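You operate a simulated robot arm through the tools that you are given. There is no shell and no other tool. Be economical: measure what you need, move in short steps, check, and stop when the job is done.

The job below is to be done with a simulated two-armed robot. You get a single attempt, and the scene is never put back.

JOB
Hold the round pan on the trolley top steady with one hand, lift the spring pack eight out of it with the other and set it down on the trolley top. Set down upright: spring pack eight.

It is judged by the outcome, as a careful person would: the job done as asked, and still so three seconds after it is handed in. It fails if anything else is knocked over, pushed out of place, dropped, spilled or broken.

ROBOT AND FRAMES
Two 6-joint arms with two-finger parallel grippers on one trunk, on a base that drives. Base frame: it is fixed to the floor where the robot stands at the start and does not move with it; the origin is under the middle of the robot, x ahead of it, y to its left, z up. Lengths are in cm, angles in degrees, forces in N, time in s.
The left shoulder is at the start at [6, 18.7, 112.2], the right one opposite. With the tool pointing down near the work surface each hand reaches from about 24 to 62 cm from the robot's upright axis, wherever it stands, measured 20 degrees to its own side. Places, roughly: trolley top [50, 0, 80]. Payload 1.57 kg a hand.
The TCP of each hand is the grasp point between the finger pads, 3 cm short of the fingertips. In the tool frame z runs along the fingers and y along their closing line. Largest opening 11 cm; finger width 2.4, thickness 1.2; the body of the gripper, 4.8 by 11.2 cm, starts 7.8 cm behind the TCP.
Orientation is that of the tool frame in the base frame, as a unit quaternion [w, x, y, z]. With the fingers straight down and closing along the base's y, the tool's x points along the base's -x, its y along +y and its z along -z.

CONTROLS
- The arms move only by the tool send_rows. It takes "left_increments", "right_increments" or both (then of equal length, played together; a hand with none holds still); each is a list of rows, each an object (a shift or turn left out is 0, a gripper value left out holds the last) with "fingers": the opening in per cent of the stroke, from 0 (shut) to 100 (fully open); "xyz": the shift along the tool's x, y, z in cm, a list of three; "rot": the turn, a rotation vector about the tool's x, y, z in degrees, a list of three. In form: [{"fingers": fingers, "xyz": [tx, ty, tz], "rot": [rx, ry, rz]}, ...]. A call has 1 to 10 rows; each row shifts and turns the commanded pose from where the row before left it, along the tool's axes as they then stand. Rows are played at 5 a second. More than 5 cm and 8.6 degrees between two rows, or a gripper value outside its range, and nothing of the call is played. Where a pose cannot be reached the arm comes as near as it can. A force on the tool above 40 N (or 10 N above the force at the start of the call, whichever is more), or a blocked arm, ends the call early, and 0.2 s more pass. Each finger travels about 15.3 cm/s and halts on what it meets, pressing with about 30 N; the grip force reading is that of the motor and also rises with nothing between the fingers. The clock runs only during rows and for 0.2 s after the last one: add rows that do not move to give the fingers time. The reply holds the time, the measured pose of the TCP, the force on the tool along the base axes, the opening and the grip force, in the units named above and with some noise, with the torque about the TCP (base axes, N m) and any sound that the robot's microphone picked up, and new pictures: "show" is both (left out), scene, wrist or none (wrist: the cameras of the hands that moved).
- Cameras (640 x 400 px; columns grow to the right, rows downward): "scene" is now at [1.14, 0.44, 165.45]; the picture's right is [0.07, -1.00, 0.00], its down [-0.83, -0.05, -0.56] and it looks along [0.56, 0.04, -0.83] (base axes); focal length 287 px, centre (320, 200). "left" rides on the left gripper at [7, -1.6, -14.1] in its tool frame; the picture's right is [0.23, 0.97, 0.00], its down [-0.86, 0.20, -0.48] and it looks along [-0.47, 0.11, 0.88] (tool axes); focal length 222 px, centre (320, 200). "right" rides on the right gripper at [7, 1.6, -14.1] in its tool frame; the picture's right is [-0.23, 0.97, 0.00], its down [-0.86, -0.20, -0.48] and it looks along [-0.47, -0.11, 0.88] (tool axes); focal length 222 px, centre (320, 200). There is no depth. A picture from a camera that has moved, and an enlarged one, comes with that camera's place and axes in the base frame and with its lens.
- slide_trunk(by): slides the trunk up (or, below 0, down) by that many cm; the arms and the scene camera ride with it, the base frame stays. It gives what a move gives, with no picture.
- base_move(legs): drives the robot by 1 to 6 legs, each [ahead, left, turn to the left] in cm, cm and degrees, along the robot's own axes; the way and the turn of a leg run together, so that a leg with both is an arc; at most 150 cm and 180 degrees a leg. The arms and the cameras ride along, it lands a little off, and it stops where it bumps. It gives what a move gives, and a new picture of the scene camera.
- pan_tilt(pan, tilt): turns the head with the scene camera to pan (to the left, within 86 degrees either way) and tilt (down, from -29 to 69), counted from straight ahead of the robot. It gives what a move gives, and a new picture of the scene camera.
- close_up(camera, box): a new picture of the part [left, top, right, bottom] of that camera's present view, enlarged. The clock stands still meanwhile.
- hand_in(): hands the job in; it is judged then, once.

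Go step by step. Nothing tells you exact positions but the pictures and the camera data: compare them with the known pose of the tool, close in by small moves and look again before you grip or let go. The budget is 120 turns and 260 pictures, counting those below and the enlarged ones. Unless the task says otherwise, let go and move clear before handing in, and close with one line.

The tools are called after "Request:" as name(argument=value, ...) on one line, values as JSON. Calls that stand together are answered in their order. send_rows: Moves the arms, as the interface text tells. Its arguments: {"type":"object","properties":{"left_increments":{"type":"array","items":{"type":"object","properties":{"fingers":{"type":"number"},"xyz":{"type":"array","items":{"type":"number"}},"rot":{"type":"array","items":{"type":"number"}}}}},"right_increments":{"type":"array","items":{"type":"object","properties":{"fingers":{"type":"number"},"xyz":{"type":"array","items":{"type":"number"}},"rot":{"type":"array","items":{"type":"number"}}}}},"show":{"type":"string","enum":["both","scene","wrist","none"]}},"required":[]} The other tools are called the same way: slide_trunk (by) slides the trunk up or down; base_move (legs) drives the base; pan_tilt (pan, tilt) turns the head that bears the scene camera; close_up (camera, box) takes an enlarged picture of a part of a camera's view; hand_in () hands the job in.

At the start:

```text
clock: 0.0
left_eef_pos: [45.8, 32.63, 116.62]
left_orientation: [0.0, 0.001, 1.0, 0.0]
left_force: [0.3, 0.1, -0.4]
left_wrist_torque: [0.01, 0.01, -0.01]
left_width: 11.01
left_gripper_force: 0.1
right_eef_pos: [50.41, -10.43, 106.3]
right_orientation: [0.001, 0.0, 1.0, 0.0]
right_force: [0.2, -0.1, 0.8]
right_wrist_torque: [0.01, -0.03, 0.01]
right_width: 11.02
right_gripper_force: 0.0
trunk travel left (down, up): [-75.0, 24.0]
robot x, y, heading: [0.1, 0.13, 0.0]
head pan, tilt: [3.7, 55.9]
```

scene: 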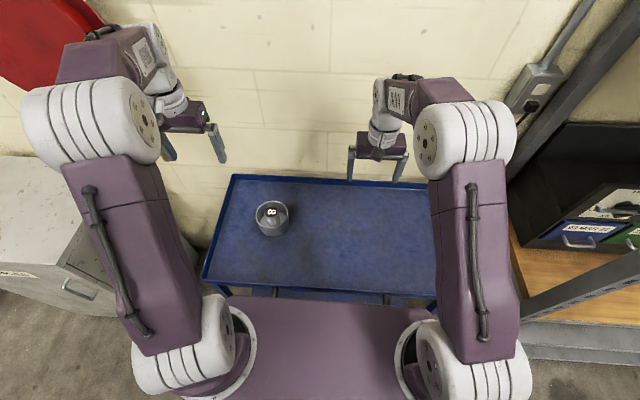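
right: 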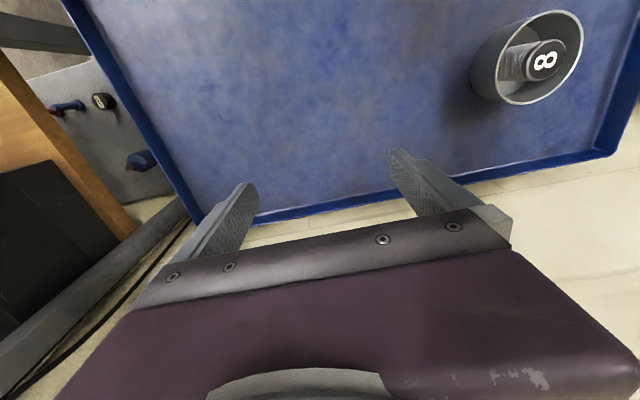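
left: 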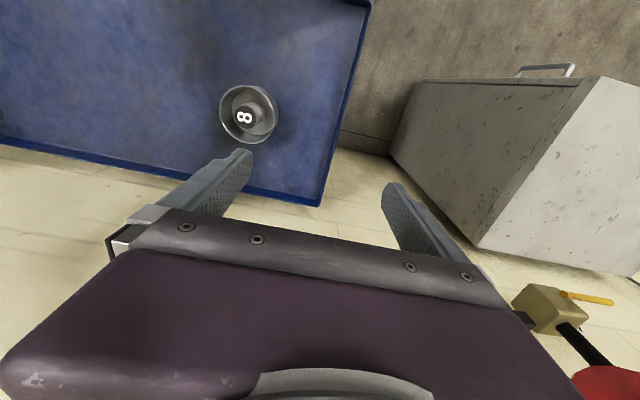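

I see the round pan with the "8" cylinder inside, on the trolley's left part, roughly at [49, 20]. I take enlarged pictures first to measure it.

Request:
close_up(camera="scene", box=[232, 180, 312, 250])

Request:
close_up(camera="left", box=[190, 60, 310, 160])

Request:
close_up(camera="right", box=[450, 0, 610, 110])

```text
5.71 times, centred on (272, 215) of scene
camera zoom: at [1.14, 0.44, 165.45], right [0.07, -1.0, 0.0], down [-0.83, -0.05, -0.56], along [0.56, 0.04, -0.83], focal length 1640 px, centre (594, 114)
```

zoom: 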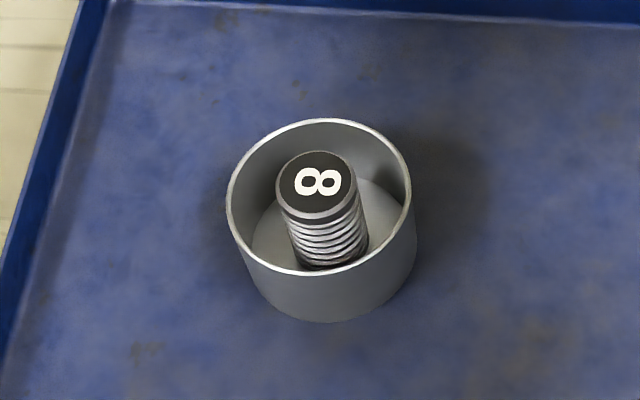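

```text
4.00 times, centred on (250, 110) of left
camera zoom: at [38.81, 31.04, 130.76], right [-0.23, 0.97, 0.0], down [0.86, 0.2, 0.48], along [0.47, 0.11, -0.88], focal length 888 px, centre (600, 560)
```

zoom: 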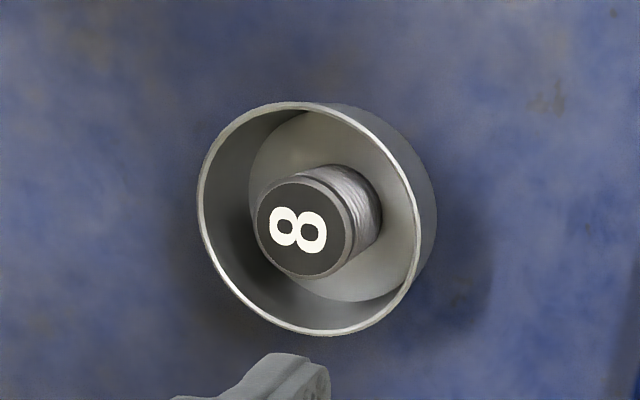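

```text
3.64 times, centred on (530, 55) of right
camera zoom: at [43.61, -8.83, 120.54], right [0.23, 0.97, 0.0], down [0.86, -0.2, 0.48], along [0.47, -0.11, -0.88], focal length 808 px, centre (-444, 727)
```

zoom: 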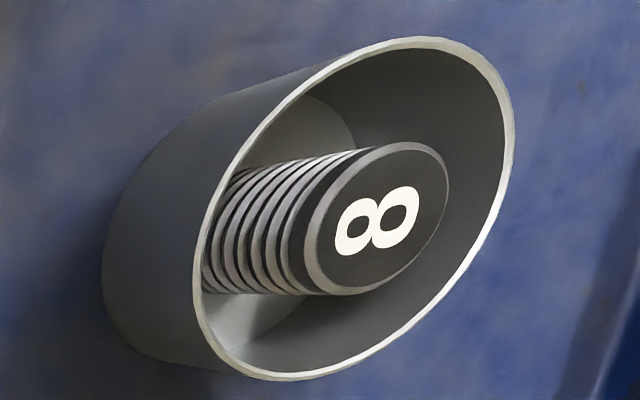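

The pack's cap is at about [48.1, 19.4, 87.3] with a 4.4 cm diameter. The pan rim is centred near [47.7, 19.3, 86.7] with an outer diameter of 10.4. The plan is for the left hand, tilted back, to pinch the pan wall on the far-left side while the right hand comes straight down on the pack; first I orient the left hand.

Request:
send_rows(left_increments=[{"rot": [0, 0, 8.35], "fingers": 22}, {"rot": [0, 0, 8.35]}, {"rot": [0, 0, 8.3]}, {"rot": [0, -8.57, 0]}, {"rot": [0, -8.57, 0]}, {"rot": [0, -8.57, 0]}, {"rot": [0, -8.57, 0]}, {"rot": [0, -8.57, 0]}, {"rot": [0, -8.57, 0]}, {"rot": [0, -8.58, 0]}])

```text
clock: 2.2
left_eef_pos: [45.84, 32.78, 116.5]
left_orientation: [0.489, 0.187, 0.845, -0.109]
left_force: [0.1, -0.9, 0.2]
left_wrist_torque: [-0.01, 0.03, -0.03]
left_width: 2.42
left_gripper_force: 0.0
right_eef_pos: [50.42, -10.45, 106.43]
right_orientation: [0.0, 0.0, 1.0, -0.001]
right_force: [-0.2, 0.3, 0.1]
right_wrist_torque: [-0.02, 0.0, 0.0]
right_width: 10.96
right_gripper_force: 0.0
trunk travel left (down, up): [-75.0, 24.0]
robot x, y, heading: [0.36, 0.1, -0.1]
head pan, tilt: [3.7, 55.9]
camera scene: at [1.13, 0.56, 165.45], right [0.07, -1.0, 0.0], down [-0.83, -0.05, -0.56], along [0.56, 0.04, -0.83], focal length 287 px, centre (320, 200)
camera left: at [30.83, 37.9, 117.64], right [0.31, 0.93, -0.2], down [0.09, 0.18, 0.98], along [0.95, -0.32, -0.03], focal length 222 px, centre (320, 200)
```

scene: 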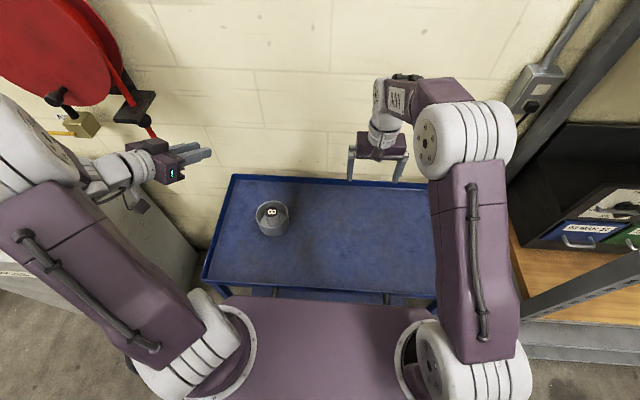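
left: 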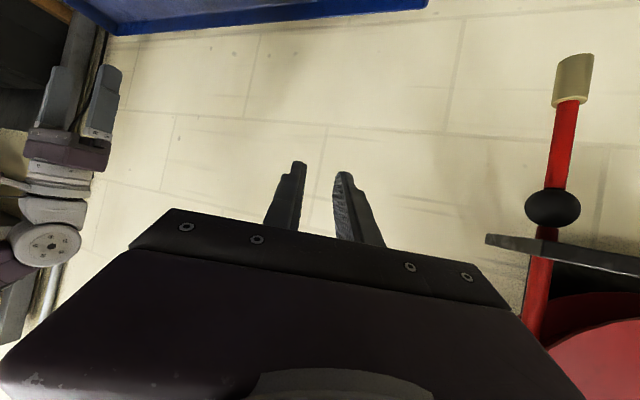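

The left hand is tilted as planned. I now bring it to about 9.5 cm above the wall grasp point and shift the right hand to see whether it can reach over the pan from its side.

Request:
send_rows(left_increments=[{"xyz": [2.77, -1.27, 3.0]}, {"xyz": [2.77, -1.27, 3.0]}, {"xyz": [2.77, -1.27, 3.0]}, {"xyz": [2.77, -1.27, 3.0]}, {"xyz": [2.77, -1.27, 3.0]}, {}])

```text
clock: 3.6
left_eef_pos: [51.57, 26.4, 99.35]
left_orientation: [0.486, 0.188, 0.846, -0.113]
left_force: [-0.3, 1.0, 0.3]
left_wrist_torque: [0.03, 0.03, 0.01]
left_width: 2.44
left_gripper_force: 0.1
left hand out of reach, approached as far as the arm can: row 4, 5
right_eef_pos: [50.35, -10.53, 106.44]
right_orientation: [-0.001, 0.0, 1.0, 0.0]
right_force: [0.1, 0.5, -0.1]
right_wrist_torque: [0.01, -0.02, -0.01]
right_width: 10.98
right_gripper_force: 0.1
trunk travel left (down, up): [-75.0, 24.0]
robot x, y, heading: [-0.13, 0.28, 0.0]
head pan, tilt: [3.7, 55.9]
camera scene: at [1.03, 0.42, 165.45], right [0.07, -1.0, 0.0], down [-0.83, -0.05, -0.56], along [0.56, 0.04, -0.83], focal length 287 px, centre (320, 200)
camera left: at [36.63, 31.73, 100.5], right [0.31, 0.93, -0.2], down [0.1, 0.18, 0.98], along [0.94, -0.33, -0.04], focal length 222 px, centre (320, 200)
```

scene: 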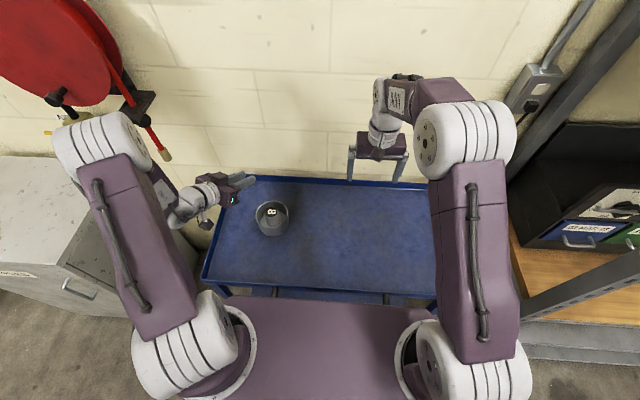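
left: 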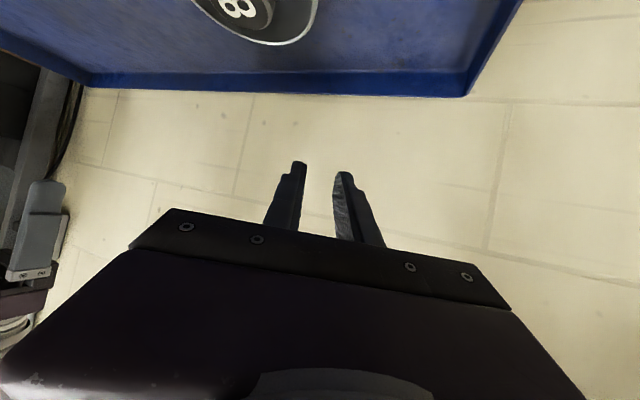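

The left hand can't get that close while tilted, and the right can't reach straight down over the pan. So I swap roles: the right hand, tilted, will hold the pan's right-hand wall, and the left hand will lift the pack from straight above.

Request:
send_rows(left_increments=[{"xyz": [-3.46, 0, -2.0]}, {"xyz": [-3.46, 0, -2.0]}, {"xyz": [-3.46, 0, -2.0]}, {"rot": [0, 8.57, 0]}, {"rot": [0, 8.57, 0]}, {"rot": [0, 8.57, 0]}, {"rot": [0, 8.57, 0]}, {"rot": [0, 8.57, 0]}, {"rot": [0, 8.57, 0]}, {"rot": [0, 8.58, 0]}], right_increments=[{"rot": [0, 0, -8.35], "fingers": 22}, {"rot": [0, 0, -8.35]}, {"rot": [0, 0, -8.3]}, {"rot": [0, -8.57, 0]}, {"rot": [0, -8.57, 0]}, {"rot": [0, -8.57, 0]}, {"rot": [0, -8.57, 0]}, {"rot": [0, -8.57, 0]}, {"rot": [0, -8.57, 0]}, {"rot": [0, -8.58, 0]}], show="scene")

```text
clock: 5.8
left_eef_pos: [51.9, 26.34, 111.19]
left_orientation: [-0.001, 0.217, 0.976, 0.001]
left_force: [-0.1, -0.5, -0.5]
left_wrist_torque: [0.0, 0.03, 0.02]
left_width: 2.42
left_gripper_force: 0.2
right_eef_pos: [50.1, -9.32, 106.03]
right_orientation: [0.445, -0.193, 0.866, 0.125]
right_force: [0.3, -0.3, -0.5]
right_wrist_torque: [0.02, -0.01, 0.03]
right_width: 2.42
right_gripper_force: 0.0
right hand out of reach, approached as far as the arm can: row 7, 8
trunk travel left (down, up): [-75.0, 24.0]
robot x, y, heading: [-0.24, -0.18, 0.3]
head pan, tilt: [3.7, 55.9]
camera scene: at [1.38, 0.34, 165.46], right [0.07, -1.0, 0.0], down [-0.83, -0.05, -0.56], along [0.56, 0.04, -0.83], focal length 287 px, centre (320, 200)
```

scene: 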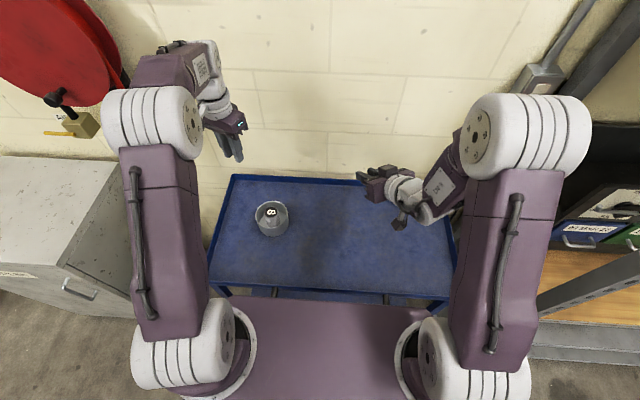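

The right hand is now tilted. I sweep it to a hover point above the pan's right-hand wall, about [48.7, 14.2, 97].

Request:
send_rows(right_increments=[{"xyz": [0.62, 3.83, 2.07]}, {"xyz": [0.62, 3.83, 2.07]}, {"xyz": [0.62, 3.83, 2.07]}, {"xyz": [0.62, 3.83, 2.07]}, {"xyz": [0.62, 3.83, 2.07]}, {"xyz": [0.62, 3.83, 2.07]}, {}])

```text
clock: 7.4
left_eef_pos: [51.64, 26.5, 111.31]
left_orientation: [0.0, 0.216, 0.976, 0.0]
left_force: [0.2, 0.2, 0.7]
left_wrist_torque: [-0.01, 0.0, 0.0]
left_width: 2.44
left_gripper_force: 0.1
right_eef_pos: [54.32, 0.5, 99.63]
right_orientation: [0.442, -0.203, 0.863, 0.135]
right_force: [-1.3, -0.1, 0.4]
right_wrist_torque: [0.0, -0.02, 0.03]
right_width: 2.42
right_gripper_force: 0.1
right hand out of reach, approached as far as the arm can: row 1, 2, 3, 4, 5, 6
trunk travel left (down, up): [-75.0, 24.0]
robot x, y, heading: [-0.02, 0.06, 0.2]
head pan, tilt: [3.7, 55.9]
camera scene: at [1.11, 0.47, 165.45], right [0.07, -1.0, 0.0], down [-0.83, -0.05, -0.56], along [0.56, 0.04, -0.83], focal length 287 px, centre (320, 200)
camera right: at [39.97, -5.46, 102.11], right [-0.34, 0.91, 0.24], down [0.2, -0.18, 0.96], along [0.92, 0.37, -0.13], focal length 222 px, centre (320, 200)
```

scene: 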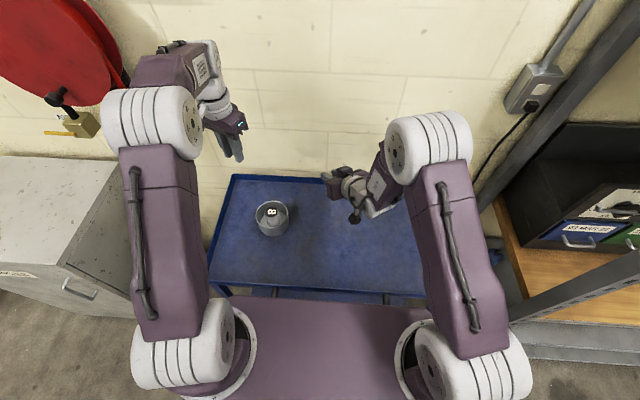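
right: 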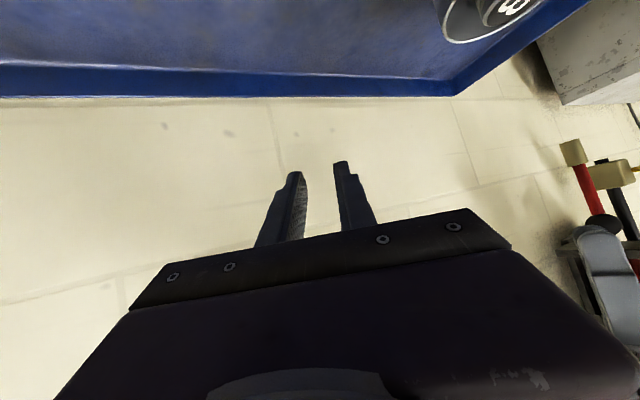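

The tilted right hand seems too close to its shoulder. Raising the trunk gives the arm more room, so I slide it up 12 cm and then retry.

Request:
slide_trunk(by=12)

```text
clock: 8.9
left_eef_pos: [51.65, 26.41, 123.27]
left_orientation: [0.0, 0.216, 0.976, 0.0]
left_force: [0.0, -0.1, -0.3]
left_wrist_torque: [-0.01, 0.0, 0.03]
left_width: 2.43
left_gripper_force: 0.0
right_eef_pos: [54.31, 0.4, 111.61]
right_orientation: [0.442, -0.202, 0.863, 0.135]
right_force: [-0.6, 0.8, 0.6]
right_wrist_torque: [-0.01, 0.04, 0.02]
right_width: 2.4
right_gripper_force: 0.1
trunk travel left (down, up): [-87.0, 12.0]
robot x, y, heading: [0.25, -0.15, -0.0]
head pan, tilt: [3.7, 55.9]
```

I step the right hand down and see where it goes.

Request:
send_rows(right_increments=[{"xyz": [3.46, 0, 2.0]}, {"xyz": [3.46, 0, 2.0]}, {}], show="none")

```text
clock: 9.7
left_eef_pos: [51.63, 26.49, 123.3]
left_orientation: [0.0, 0.217, 0.976, 0.0]
left_force: [-1.4, -0.7, 0.6]
left_wrist_torque: [-0.01, -0.03, -0.02]
left_width: 2.43
left_gripper_force: 0.2
right_eef_pos: [55.31, 0.99, 104.31]
right_orientation: [0.437, -0.2, 0.865, 0.144]
right_force: [0.1, -0.4, 0.3]
right_wrist_torque: [0.0, -0.03, 0.0]
right_width: 2.41
right_gripper_force: 0.1
right hand out of reach, approached as far as the arm can: row 1, 2
trunk travel left (down, up): [-87.0, 12.0]
robot x, y, heading: [0.34, 0.15, -0.1]
head pan, tilt: [3.7, 55.9]
```

The arm is still drifting outward, so it wants more distance. I back the base up a little and shift it right, which lengthens the right arm's reach and keeps the left within range.

Request:
base_move(legs=[[-4, -6, 0]])

```text
clock: 10.7
left_eef_pos: [47.99, 21.13, 122.95]
left_orientation: [-0.001, 0.217, 0.976, -0.003]
left_force: [0.8, 0.3, 0.0]
left_wrist_torque: [-0.07, 0.04, 0.03]
left_width: 2.41
left_gripper_force: 0.0
right_eef_pos: [51.62, -4.31, 104.18]
right_orientation: [0.436, -0.2, 0.866, 0.142]
right_force: [1.7, 0.7, -0.6]
right_wrist_torque: [-0.02, 0.05, -0.05]
right_width: 2.42
right_gripper_force: 0.1
trunk travel left (down, up): [-87.0, 12.0]
robot x, y, heading: [-4.05, -6.05, 0.1]
head pan, tilt: [3.7, 55.9]
camera scene: at [-2.26, -4.61, 177.44], right [0.07, -1.0, 0.0], down [-0.83, -0.06, -0.56], along [0.56, 0.03, -0.83], focal length 287 px, centre (320, 200)
```

scene: 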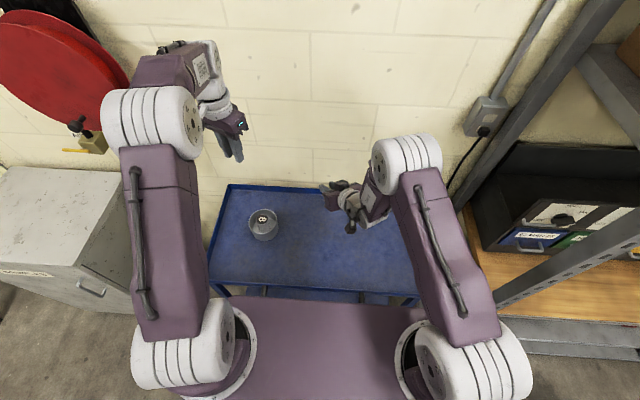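

I move the right hand toward its hover point again.

Request:
send_rows(right_increments=[{"xyz": [0.66, 3.42, 1.98]}, {"xyz": [0.66, 3.42, 1.98]}, {"xyz": [0.66, 3.42, 1.98]}, {"xyz": [0.66, 3.42, 1.98]}, {"xyz": [0.66, 3.42, 1.98]}, {}])

```text
clock: 12.1
left_eef_pos: [47.57, 20.49, 123.41]
left_orientation: [0.0, 0.216, 0.976, 0.0]
left_force: [-0.9, -0.3, 0.0]
left_wrist_torque: [0.01, 0.0, -0.01]
left_width: 2.45
left_gripper_force: 0.1
right_eef_pos: [52.13, -3.17, 96.81]
right_orientation: [0.437, -0.209, 0.862, 0.148]
right_force: [-0.4, -0.1, 0.5]
right_wrist_torque: [0.02, 0.02, -0.02]
right_width: 2.42
right_gripper_force: 0.0
right hand out of reach, approached as far as the arm can: row 1, 2, 3, 4, 5
trunk travel left (down, up): [-87.0, 12.0]
robot x, y, heading: [-4.2, -5.91, -0.3]
head pan, tilt: [3.7, 55.9]
camera scene: at [-2.99, -5.54, 177.45], right [0.06, -1.0, 0.0], down [-0.83, -0.05, -0.56], along [0.56, 0.04, -0.83], focal length 287 px, centre (320, 200)
camera right: at [37.97, -9.61, 99.46], right [-0.36, 0.9, 0.26], down [0.22, -0.19, 0.96], along [0.91, 0.4, -0.13], focal length 222 px, centre (320, 200)
```

scene: 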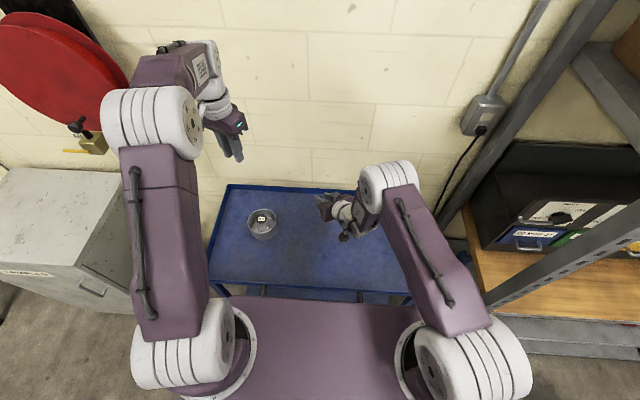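
right: 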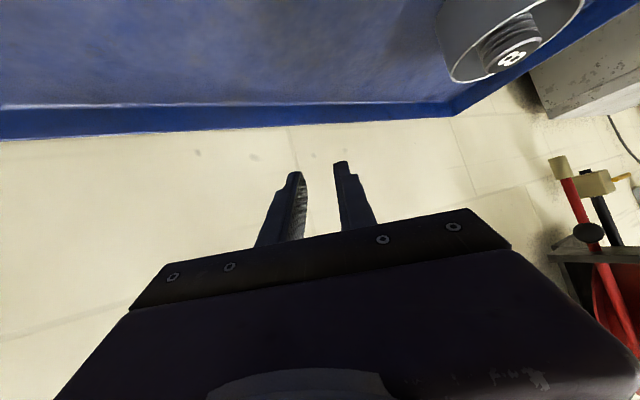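

The wrist apparently can't bend up past the forearm line, so a lower shoulder (shallower forearm) is what's needed, not a higher one. I raise both hands and then lower the trunk.

Request:
send_rows(left_increments=[{"xyz": [0, 0, -4]}, {"xyz": [0, 0, -4]}, {"xyz": [0, 0, -4]}, {"xyz": [0, 0, -4]}, {}], right_increments=[{"xyz": [-4.0, 0.3, -2.9]}, {"xyz": [-4.0, 0.3, -2.9]}, {"xyz": [-4.0, 0.3, -2.9]}, {"xyz": [-4.0, 0.3, -2.9]}, {}], show="none")

Request:
slide_trunk(by=-20)

```text
clock: 13.3
left_eef_pos: [46.84, 20.42, 139.19]
left_orientation: [-0.001, 0.216, 0.976, 0.0]
left_force: [-0.2, 0.2, -0.9]
left_wrist_torque: [-0.03, -0.01, 0.0]
left_width: 2.41
left_gripper_force: 0.1
left hand out of reach, approached as far as the arm can: row 4
right_eef_pos: [52.3, -3.78, 116.79]
right_orientation: [0.438, -0.198, 0.865, 0.144]
right_force: [-0.1, -0.1, -0.5]
right_wrist_torque: [0.03, -0.01, 0.02]
right_width: 2.45
right_gripper_force: 0.0
right hand out of reach, approached as far as the arm can: row 1
trunk travel left (down, up): [-87.0, 12.0]
robot x, y, heading: [-4.01, -5.97, -0.1]
head pan, tilt: [3.7, 55.9]
```

```text
clock: 15.5
left_eef_pos: [46.87, 20.39, 119.17]
left_orientation: [0.0, 0.216, 0.976, 0.0]
left_force: [-0.4, -0.5, -0.2]
left_wrist_torque: [-0.02, 0.01, -0.01]
left_width: 2.42
left_gripper_force: 0.0
right_eef_pos: [52.41, -3.73, 96.66]
right_orientation: [0.437, -0.198, 0.866, 0.143]
right_force: [-0.7, -0.2, 0.9]
right_wrist_torque: [0.01, 0.0, 0.02]
right_width: 2.41
right_gripper_force: 0.0
trunk travel left (down, up): [-67.0, 32.0]
robot x, y, heading: [-3.95, -6.17, -0.2]
head pan, tilt: [3.7, 55.9]
```

Another round: hands up and trunk down by 15 more.

Request:
send_rows(left_increments=[{"xyz": [0, 0, -4]}, {"xyz": [0, 0, -4]}, {"xyz": [0, 0, -4]}, {}], right_increments=[{"xyz": [-4.0, 0.3, -2.9]}, {"xyz": [-4.0, 0.3, -2.9]}, {"xyz": [-4.0, 0.3, -2.9]}, {}], show="none")

Request:
slide_trunk(by=-15)

```text
clock: 16.5
left_eef_pos: [41.48, 19.4, 125.46]
left_orientation: [0.001, 0.217, 0.976, 0.0]
left_force: [0.3, -0.1, 0.1]
left_wrist_torque: [0.0, 0.02, 0.03]
left_width: 2.42
left_gripper_force: 0.1
left hand out of reach, approached as far as the arm can: row 1, 2, 3
right_eef_pos: [52.31, -4.1, 111.51]
right_orientation: [0.437, -0.199, 0.865, 0.144]
right_force: [0.7, 0.3, 0.2]
right_wrist_torque: [0.02, 0.02, -0.01]
right_width: 2.42
right_gripper_force: 0.0
trunk travel left (down, up): [-67.0, 32.0]
robot x, y, heading: [-3.91, -5.87, -0.1]
head pan, tilt: [3.7, 55.9]
```

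```text
clock: 18.2
left_eef_pos: [41.48, 19.33, 110.5]
left_orientation: [0.001, 0.216, 0.976, 0.0]
left_force: [0.8, 0.2, 0.3]
left_wrist_torque: [-0.01, -0.02, -0.01]
left_width: 2.44
left_gripper_force: 0.1
right_eef_pos: [52.35, -4.06, 96.65]
right_orientation: [0.438, -0.199, 0.865, 0.144]
right_force: [-0.6, -0.4, -0.7]
right_wrist_torque: [-0.01, 0.0, 0.05]
right_width: 2.42
right_gripper_force: 0.0
trunk travel left (down, up): [-52.0, 47.0]
robot x, y, heading: [-3.91, -5.87, -0.2]
head pan, tilt: [3.7, 55.9]
```

Now I retry the right hand's sweep to the hover point, moving the left aside a little.

Request:
send_rows(left_increments=[{"xyz": [1.7, 3.6, 0]}, {"xyz": [1.7, 3.6, 0]}, {}, {}, {}, {}], right_increments=[{"xyz": [-0.47, 3.56, 0.98]}, {"xyz": [-0.47, 3.56, 0.98]}, {"xyz": [-0.47, 3.56, 0.98]}, {"xyz": [-0.47, 3.56, 0.98]}, {"xyz": [-0.47, 3.56, 0.98]}, {}])

```text
clock: 19.6
left_eef_pos: [40.53, 26.97, 109.73]
left_orientation: [0.0, 0.216, 0.976, 0.001]
left_force: [0.3, -0.1, 0.1]
left_wrist_torque: [0.02, 0.0, 0.0]
left_width: 2.42
left_gripper_force: 0.1
left hand out of reach, approached as far as the arm can: row 1, 2
right_eef_pos: [48.72, 14.08, 96.78]
right_orientation: [0.438, -0.198, 0.865, 0.144]
right_force: [0.0, -0.2, -0.7]
right_wrist_torque: [0.02, 0.01, -0.02]
right_width: 2.41
right_gripper_force: 0.1
right hand out of reach, approached as far as the arm can: row 3, 4
trunk travel left (down, up): [-52.0, 47.0]
robot x, y, heading: [-3.67, -5.83, -0.2]
head pan, tilt: [3.7, 55.9]
camera scene: at [-2.91, -5.55, 142.45], right [0.06, -1.0, 0.0], down [-0.83, -0.05, -0.56], along [0.56, 0.04, -0.83], focal length 287 px, centre (320, 200)
camera right: at [34.43, 8.07, 99.53], right [-0.33, 0.91, 0.26], down [0.22, -0.19, 0.96], along [0.92, 0.38, -0.13], focal length 222 px, centre (320, 200)
camera left: at [33.39, 28.59, 123.82], right [0.21, 0.98, 0.0], down [0.86, -0.18, 0.48], along [0.47, -0.1, -0.88], focal length 222 px, centre (320, 200)
```

scene: 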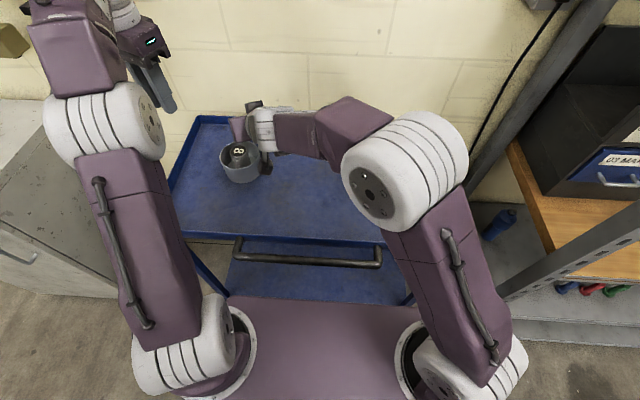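
right: 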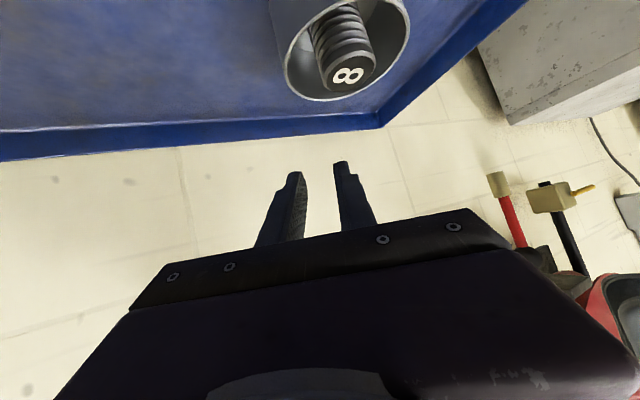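
left: 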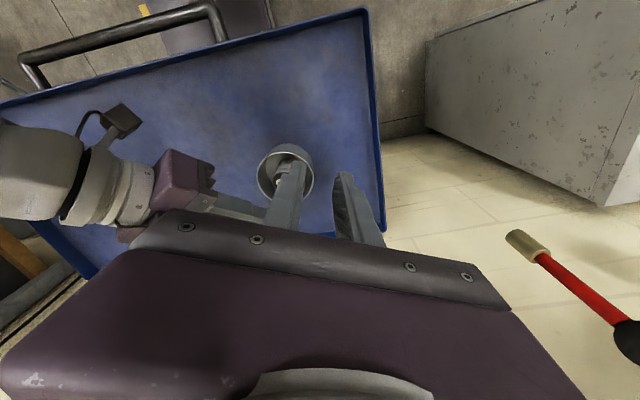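

The right hand reached the hover. I refine the pan position with close-ups from these nearer cameras and correct the small roll of the hand.

Request:
send_rows(right_increments=[{"rot": [0, 0, -5]}, {}], show="none")

Request:
close_up(camera="right", box=[260, 0, 420, 110])

Request:
close_up(camera="left", box=[230, 130, 350, 220])

Request:
close_up(camera="scene", box=[200, 90, 320, 200])

```text
clock: 20.2
left_eef_pos: [40.51, 27.14, 109.65]
left_orientation: [0.002, 0.216, 0.976, 0.0]
left_force: [-0.3, 1.0, 0.2]
left_wrist_torque: [0.0, -0.02, 0.02]
left_width: 2.41
left_gripper_force: 0.1
right_eef_pos: [48.74, 14.05, 96.81]
right_orientation: [0.443, -0.237, 0.856, 0.124]
right_force: [-0.7, -0.4, 0.4]
right_wrist_torque: [-0.01, -0.01, 0.01]
right_width: 2.44
right_gripper_force: 0.1
trunk travel left (down, up): [-52.0, 47.0]
robot x, y, heading: [-3.91, -5.59, 0.3]
head pan, tilt: [3.7, 55.9]
```

```text
3.64 times, centred on (340, 55) of right
camera zoom: at [34.62, 7.52, 99.39], right [-0.39, 0.9, 0.19], down [0.19, -0.12, 0.97], along [0.9, 0.42, -0.13], focal length 808 px, centre (247, 727)
```

zoom: 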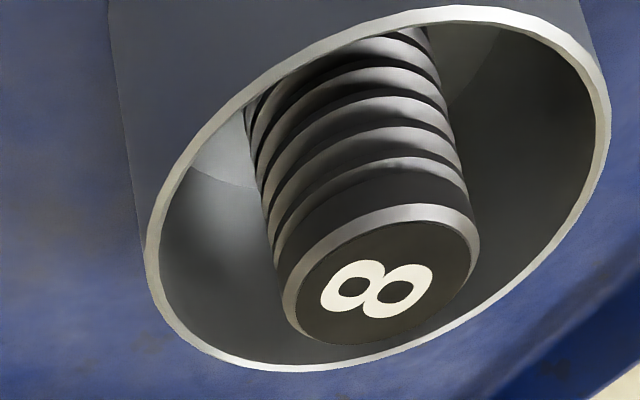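

```text
4.44 times, centred on (290, 175) of left
camera zoom: at [33.37, 28.69, 123.8], right [0.21, 0.98, 0.0], down [0.86, -0.18, 0.48], along [0.47, -0.1, -0.88], focal length 987 px, centre (453, 311)
```

zoom: 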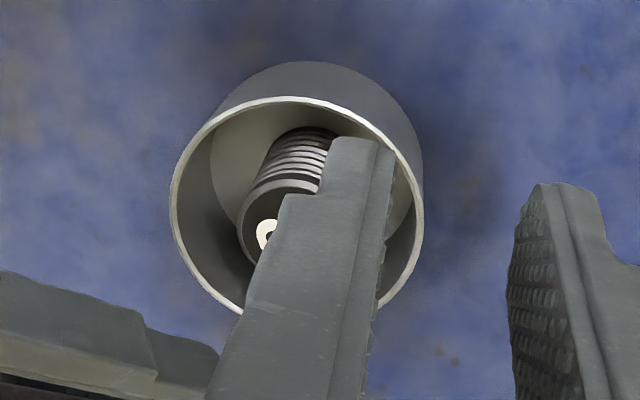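

```text
3.64 times, centred on (260, 145) of scene
camera zoom: at [-2.93, -5.43, 142.45], right [0.06, -1.0, 0.0], down [-0.83, -0.05, -0.56], along [0.56, 0.04, -0.83], focal length 1044 px, centre (538, 400)
```

zoom: 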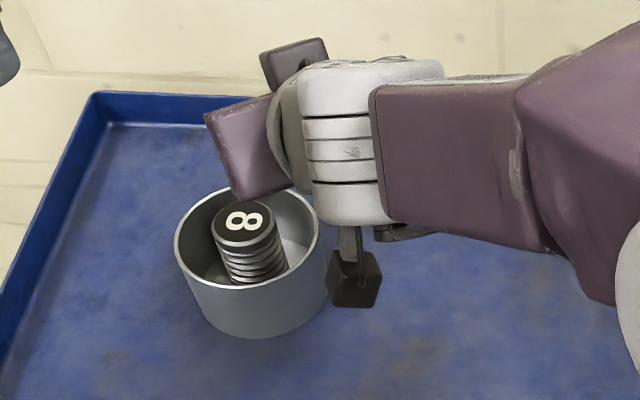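

Refined pan centre is about (47.65, 19.2), radius 5.15. I descend the right hand to just above the rim and check the finger alignment.

Request:
send_rows(right_increments=[{"xyz": [2.58, 0, 2.08]}, {"xyz": [2.58, 0, 2.08]}, {}])

Request:
close_up(camera="right", box=[220, 60, 420, 200])

Request:
close_up(camera="left", box=[210, 120, 330, 220])

```text
clock: 21.0
left_eef_pos: [40.51, 27.07, 109.54]
left_orientation: [0.002, 0.217, 0.976, 0.002]
left_force: [-0.2, 0.0, 0.4]
left_wrist_torque: [-0.01, 0.02, 0.01]
left_width: 2.43
left_gripper_force: 0.0
right_eef_pos: [48.86, 14.27, 90.44]
right_orientation: [0.443, -0.236, 0.856, 0.124]
right_force: [0.4, -0.4, 0.2]
right_wrist_torque: [-0.02, 0.0, 0.0]
right_width: 2.38
right_gripper_force: 0.1
trunk travel left (down, up): [-52.0, 47.0]
robot x, y, heading: [-4.15, -6.35, 0.1]
head pan, tilt: [3.7, 55.9]
camera scene: at [-2.94, -5.48, 142.45], right [0.06, -1.0, 0.0], down [-0.83, -0.05, -0.56], along [0.56, 0.04, -0.83], focal length 287 px, centre (320, 200)
camera right: at [34.84, 7.71, 92.92], right [-0.39, 0.9, 0.19], down [0.19, -0.12, 0.97], along [0.9, 0.41, -0.13], focal length 222 px, centre (320, 200)
```

scene: 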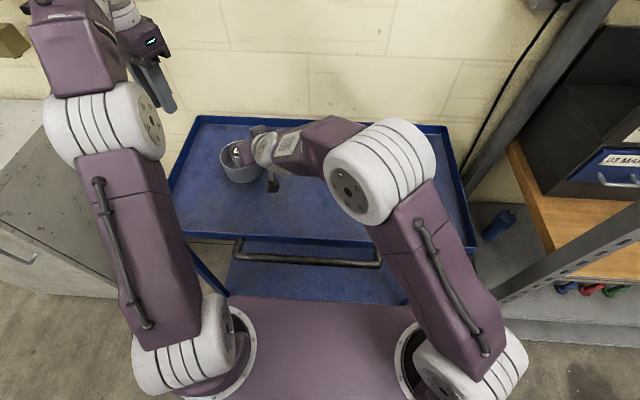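
right: 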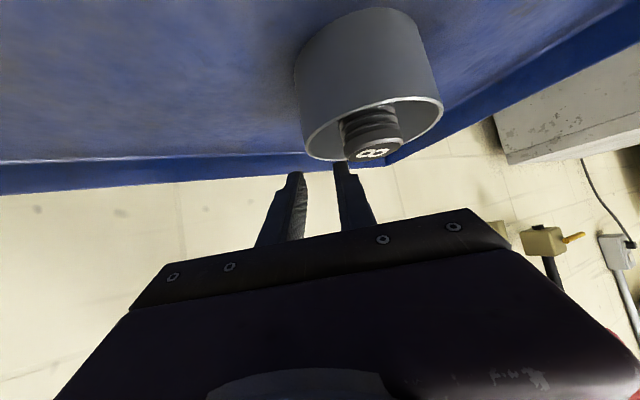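

```text
2.86 times, centred on (320, 130) of right
camera zoom: at [34.84, 7.71, 92.92], right [-0.39, 0.9, 0.19], down [0.19, -0.12, 0.97], along [0.9, 0.41, -0.13], focal length 635 px, centre (320, 400)
```

zoom: 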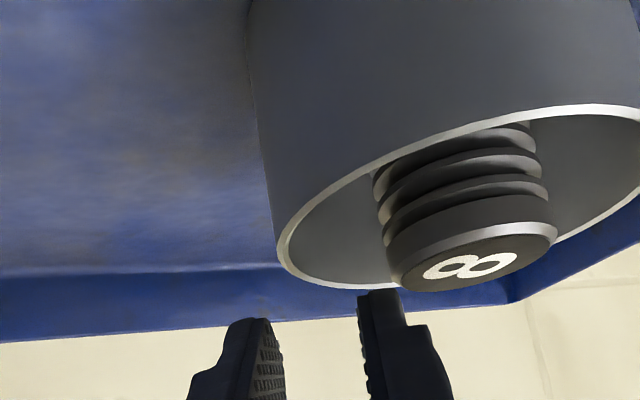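

```text
4.00 times, centred on (270, 170) of left
camera zoom: at [33.37, 28.65, 123.82], right [0.21, 0.98, 0.0], down [0.86, -0.18, 0.48], along [0.47, -0.1, -0.88], focal length 888 px, centre (520, 320)
```

zoom: 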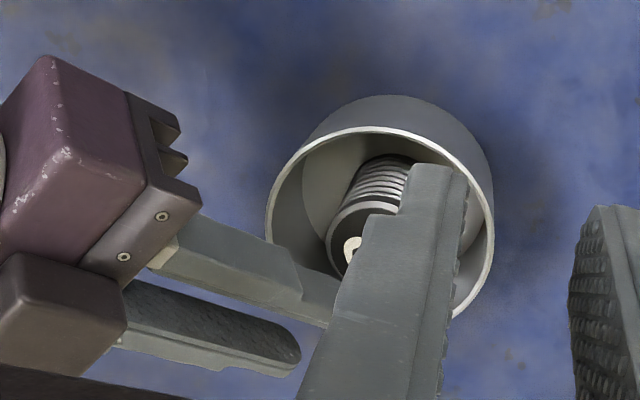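

The wall appears about 0.4 cm more to the right than the fingers' midline. I correct this and descend halfway.

Request:
send_rows(right_increments=[{"xyz": [0, -0.44, 0]}, {"xyz": [1.1, 0, 0.9]}, {}], show="none")

Request:
close_up(camera="right", box=[220, 60, 420, 200])

Request:
close_up(camera="scene", box=[210, 110, 290, 200])

```text
clock: 21.8
left_eef_pos: [40.54, 27.04, 109.49]
left_orientation: [0.002, 0.216, 0.976, 0.001]
left_force: [0.3, 0.3, 0.6]
left_wrist_torque: [0.0, 0.02, 0.01]
left_width: 2.41
left_gripper_force: 0.1
right_eef_pos: [49.27, 14.04, 88.94]
right_orientation: [0.442, -0.237, 0.856, 0.125]
right_force: [0.6, 0.8, 0.5]
right_wrist_torque: [-0.04, 0.01, 0.0]
right_width: 2.43
right_gripper_force: 0.1
trunk travel left (down, up): [-52.0, 47.0]
robot x, y, heading: [-3.57, -6.01, -0.1]
head pan, tilt: [3.7, 55.9]
```

```text
2.86 times, centred on (320, 130) of right
camera zoom: at [35.14, 7.45, 91.44], right [-0.39, 0.9, 0.19], down [0.19, -0.12, 0.97], along [0.9, 0.41, -0.13], focal length 635 px, centre (320, 400)
```

zoom: 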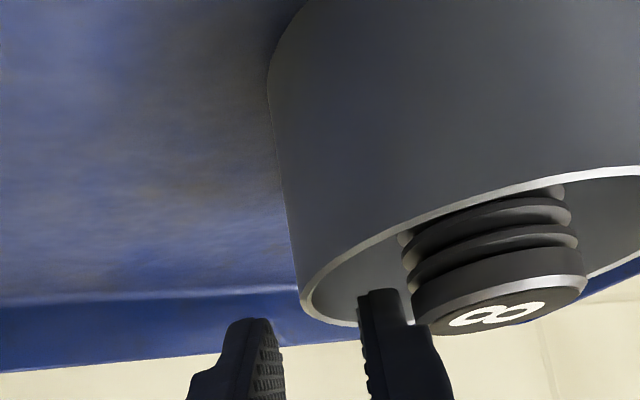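

```text
4.44 times, centred on (250, 155) of scene
camera zoom: at [-2.94, -5.47, 142.45], right [0.06, -1.0, 0.0], down [-0.83, -0.05, -0.56], along [0.56, 0.04, -0.83], focal length 1276 px, centre (631, 400)
```

zoom: 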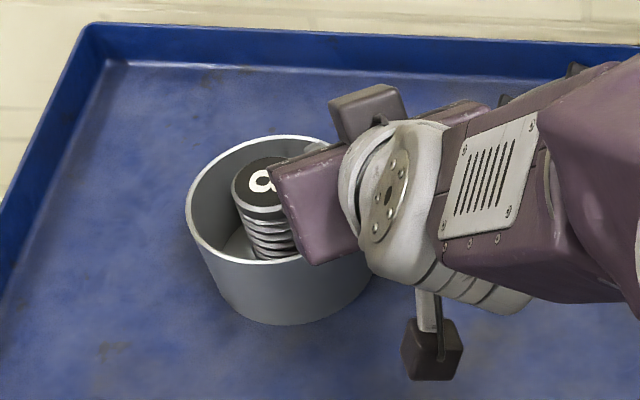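

The wall is now between the fingers, with the inner one between wall and pack. I descend the remaining 1.4 cm and check.

Request:
send_rows(right_increments=[{"xyz": [0.55, 0, 0.46]}, {"xyz": [0.55, 0, 0.46]}, {}], show="none")

Request:
close_up(camera="right", box=[220, 60, 420, 200])

```text
clock: 22.6
left_eef_pos: [40.5, 27.15, 109.62]
left_orientation: [0.002, 0.217, 0.976, 0.002]
left_force: [-0.9, 0.1, -0.4]
left_wrist_torque: [0.01, 0.0, -0.02]
left_width: 2.42
left_gripper_force: 0.1
right_eef_pos: [49.44, 14.22, 87.43]
right_orientation: [0.443, -0.236, 0.856, 0.124]
right_force: [0.3, 0.0, -0.3]
right_wrist_torque: [0.01, -0.02, -0.03]
right_width: 2.42
right_gripper_force: 0.1
trunk travel left (down, up): [-52.0, 47.0]
robot x, y, heading: [-4.12, -6.05, 0.1]
head pan, tilt: [3.7, 55.9]
```

```text
2.86 times, centred on (320, 130) of right
camera zoom: at [35.29, 7.57, 90.0], right [-0.39, 0.9, 0.19], down [0.19, -0.12, 0.97], along [0.9, 0.41, -0.13], focal length 635 px, centre (320, 400)
```

zoom: 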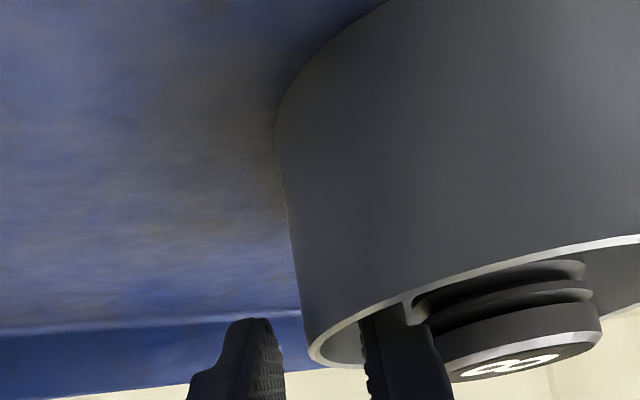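

The wall is centred between the pads, tips about 1.5 cm below the rim. I close gently in steps.

Request:
send_rows(right_increments=[{"fingers": 14}, {"fingers": 10}, {"fingers": 7}, {"fingers": 4}, {"fingers": 2}, {"fingers": 0}, {}], show="none")

Request:
close_up(camera="right", box=[220, 60, 420, 200])

Request:
close_up(camera="scene", box=[210, 110, 290, 200])

```text
clock: 24.2
left_eef_pos: [40.54, 27.09, 109.53]
left_orientation: [0.002, 0.217, 0.976, 0.0]
left_force: [0.3, -0.6, -0.4]
left_wrist_torque: [-0.01, 0.02, 0.01]
left_width: 2.4
left_gripper_force: 0.0
right_eef_pos: [49.34, 14.13, 87.56]
right_orientation: [0.444, -0.235, 0.856, 0.123]
right_force: [1.2, 3.2, 5.6]
right_wrist_torque: [0.04, 0.16, -0.08]
right_width: 0.98
right_gripper_force: 28.3
trunk travel left (down, up): [-52.0, 47.0]
robot x, y, heading: [-3.85, -6.26, 0.1]
head pan, tilt: [3.7, 55.9]
```

```text
2.86 times, centred on (320, 130) of right
camera zoom: at [35.29, 7.61, 90.04], right [-0.39, 0.9, 0.19], down [0.19, -0.12, 0.97], along [0.9, 0.41, -0.12], focal length 635 px, centre (320, 400)
```

zoom: 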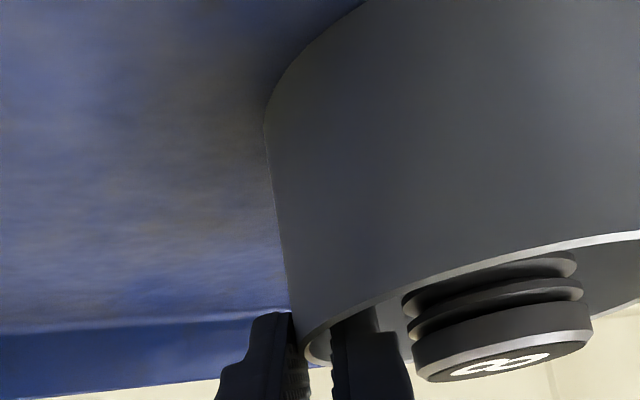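

```text
4.44 times, centred on (250, 155) of scene
camera zoom: at [-2.95, -5.41, 142.46], right [0.06, -1.0, 0.0], down [-0.83, -0.05, -0.56], along [0.56, 0.04, -0.83], focal length 1276 px, centre (631, 400)
```

zoom: 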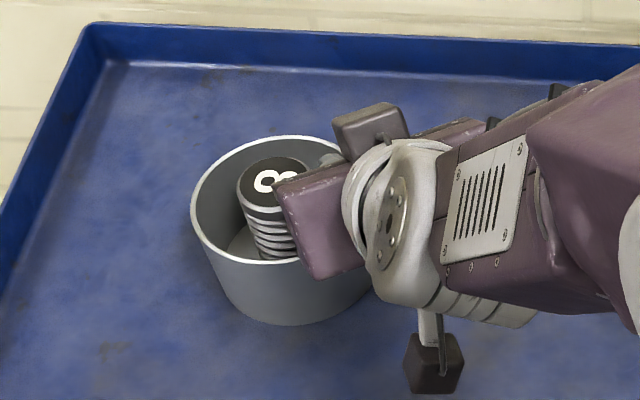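

The pan is gripped (28 N) and barely moved. Now I turn the left hand so its fingers close roughly along x, clear of the right hand, and open it to 5.5 cm.

Request:
send_rows(left_increments=[{"rot": [0, 0, 8.6], "fingers": 50}, {"rot": [0, 0, 8.6]}, {"rot": [0, 0, 8.6]}, {"rot": [0, 0, 8.6]}, {"rot": [0, 0, 8.6]}, {"rot": [0, 0, 8.6]}, {"rot": [0, 0, 8.6]}, {"rot": [0, 0, 8.6]}, {}], show="wrist")

```text
clock: 26.2
left_eef_pos: [40.49, 27.02, 109.64]
left_orientation: [0.001, 0.731, 0.683, 0.002]
left_force: [0.4, -0.1, -0.1]
left_wrist_torque: [-0.02, -0.01, -0.02]
left_width: 5.49
left_gripper_force: 0.1
right_eef_pos: [49.35, 14.21, 87.53]
right_orientation: [0.444, -0.236, 0.856, 0.124]
right_force: [3.4, 3.2, 9.4]
right_wrist_torque: [0.07, -0.04, -0.16]
right_width: 0.98
right_gripper_force: 27.7
trunk travel left (down, up): [-52.0, 47.0]
robot x, y, heading: [-4.12, -5.82, 0.1]
head pan, tilt: [3.7, 55.9]
camera left: at [39.27, 34.26, 123.79], right [0.99, 0.16, 0.0], down [0.14, -0.87, 0.48], along [0.08, -0.47, -0.88], focal length 222 px, centre (320, 200)
```

left: 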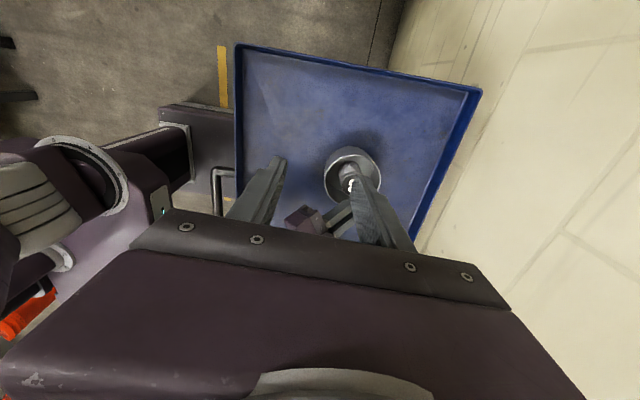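

The left hand is oriented. I move it above the pack at about z=101.

Request:
send_rows(left_increments=[{"xyz": [-2.4, 2.7, 2.9]}, {"xyz": [-2.4, 2.7, 2.9]}, {"xyz": [-2.4, 2.7, 2.9]}, {}])

Request:
close_up(camera="left", box=[240, 100, 440, 230])

```text
clock: 27.2
left_eef_pos: [48.29, 19.27, 101.03]
left_orientation: [0.001, 0.73, 0.684, 0.001]
left_force: [0.7, -0.2, 0.2]
left_wrist_torque: [0.0, -0.02, -0.02]
left_width: 5.51
left_gripper_force: 0.1
right_eef_pos: [49.4, 14.32, 87.64]
right_orientation: [0.444, -0.236, 0.855, 0.124]
right_force: [2.3, 2.5, 9.1]
right_wrist_torque: [0.02, 0.02, -0.1]
right_width: 0.96
right_gripper_force: 28.2
trunk travel left (down, up): [-52.0, 47.0]
robot x, y, heading: [-3.97, -6.31, 0.0]
head pan, tilt: [3.7, 55.9]
camera scene: at [-3.02, -5.44, 142.46], right [0.06, -1.0, 0.0], down [-0.83, -0.05, -0.56], along [0.56, 0.04, -0.83], focal length 287 px, centre (320, 200)
camera left: at [46.96, 26.56, 115.26], right [0.99, 0.16, 0.0], down [0.14, -0.87, 0.48], along [0.08, -0.47, -0.88], focal length 222 px, centre (320, 200)
```

scene: 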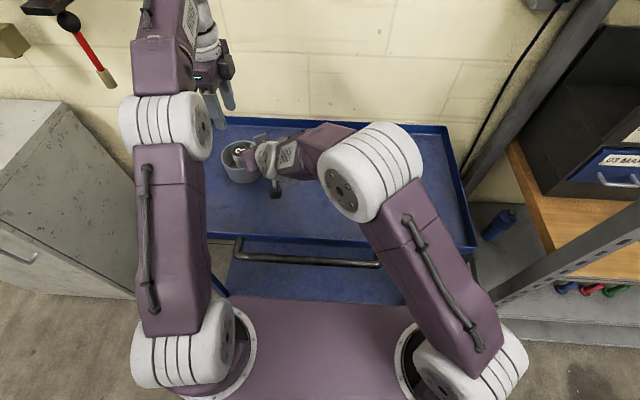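
left: 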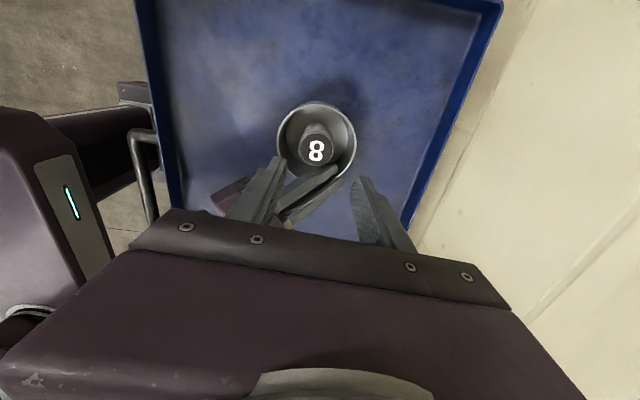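

```text
3.08 times, centred on (340, 165) of left
camera zoom: at [46.96, 26.56, 115.26], right [0.99, 0.16, 0.0], down [0.14, -0.87, 0.48], along [0.08, -0.47, -0.88], focal length 684 px, centre (258, 308)
```

zoom: 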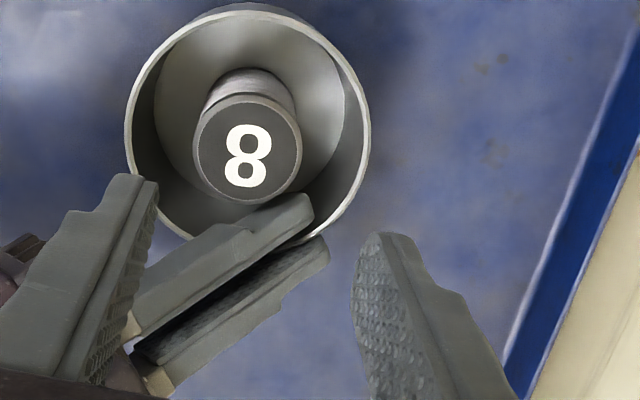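

The cap is about 0.7 cm toward the right hand from my tool centre. I correct that, rotate 10° to clear the right hand's inner finger, lower to z≈94 and look again.

Request:
send_rows(left_increments=[{"xyz": [-0.71, -0.25, 0], "fingers": 48}, {"rot": [0, 0, -5]}, {"rot": [0, 0, -5]}, {"xyz": [0, 0, 3.5]}, {"xyz": [0, 0, 3.5]}, {}], show="scene")

Request:
close_up(camera="left", box=[240, 100, 440, 230])

```text
clock: 28.6
left_eef_pos: [47.74, 18.57, 93.79]
left_orientation: [0.001, 0.667, 0.745, 0.001]
left_force: [0.4, 0.6, -0.4]
left_wrist_torque: [0.01, 0.01, 0.03]
left_width: 5.27
left_gripper_force: 0.0
right_eef_pos: [49.24, 14.11, 87.59]
right_orientation: [0.443, -0.236, 0.856, 0.124]
right_force: [0.9, 1.7, 9.6]
right_wrist_torque: [0.03, 0.01, -0.11]
right_width: 0.97
right_gripper_force: 27.6
trunk travel left (down, up): [-52.0, 47.0]
robot x, y, heading: [-3.87, -6.41, -0.0]
head pan, tilt: [3.7, 55.9]
camera scene: at [-3.02, -5.47, 142.46], right [0.06, -1.0, 0.0], down [-0.83, -0.05, -0.56], along [0.56, 0.04, -0.83], focal length 287 px, centre (320, 200)
```

scene: 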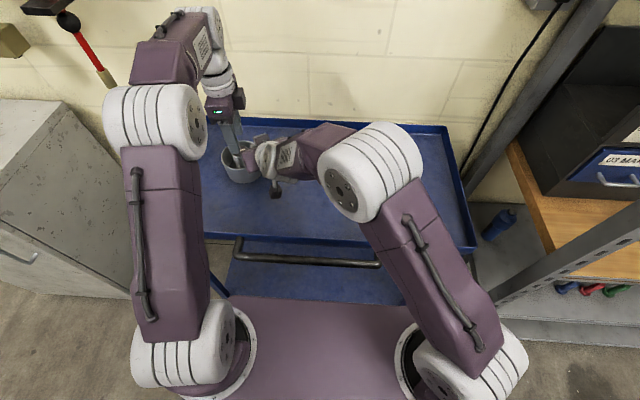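

```text
3.08 times, centred on (340, 165) of left
camera zoom: at [45.36, 25.43, 108.03], right [0.94, 0.33, 0.0], down [0.29, -0.83, 0.48], along [0.16, -0.45, -0.88], focal length 684 px, centre (258, 308)
```

zoom: 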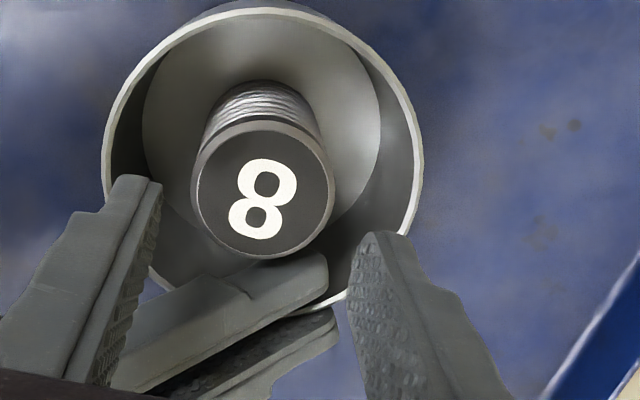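

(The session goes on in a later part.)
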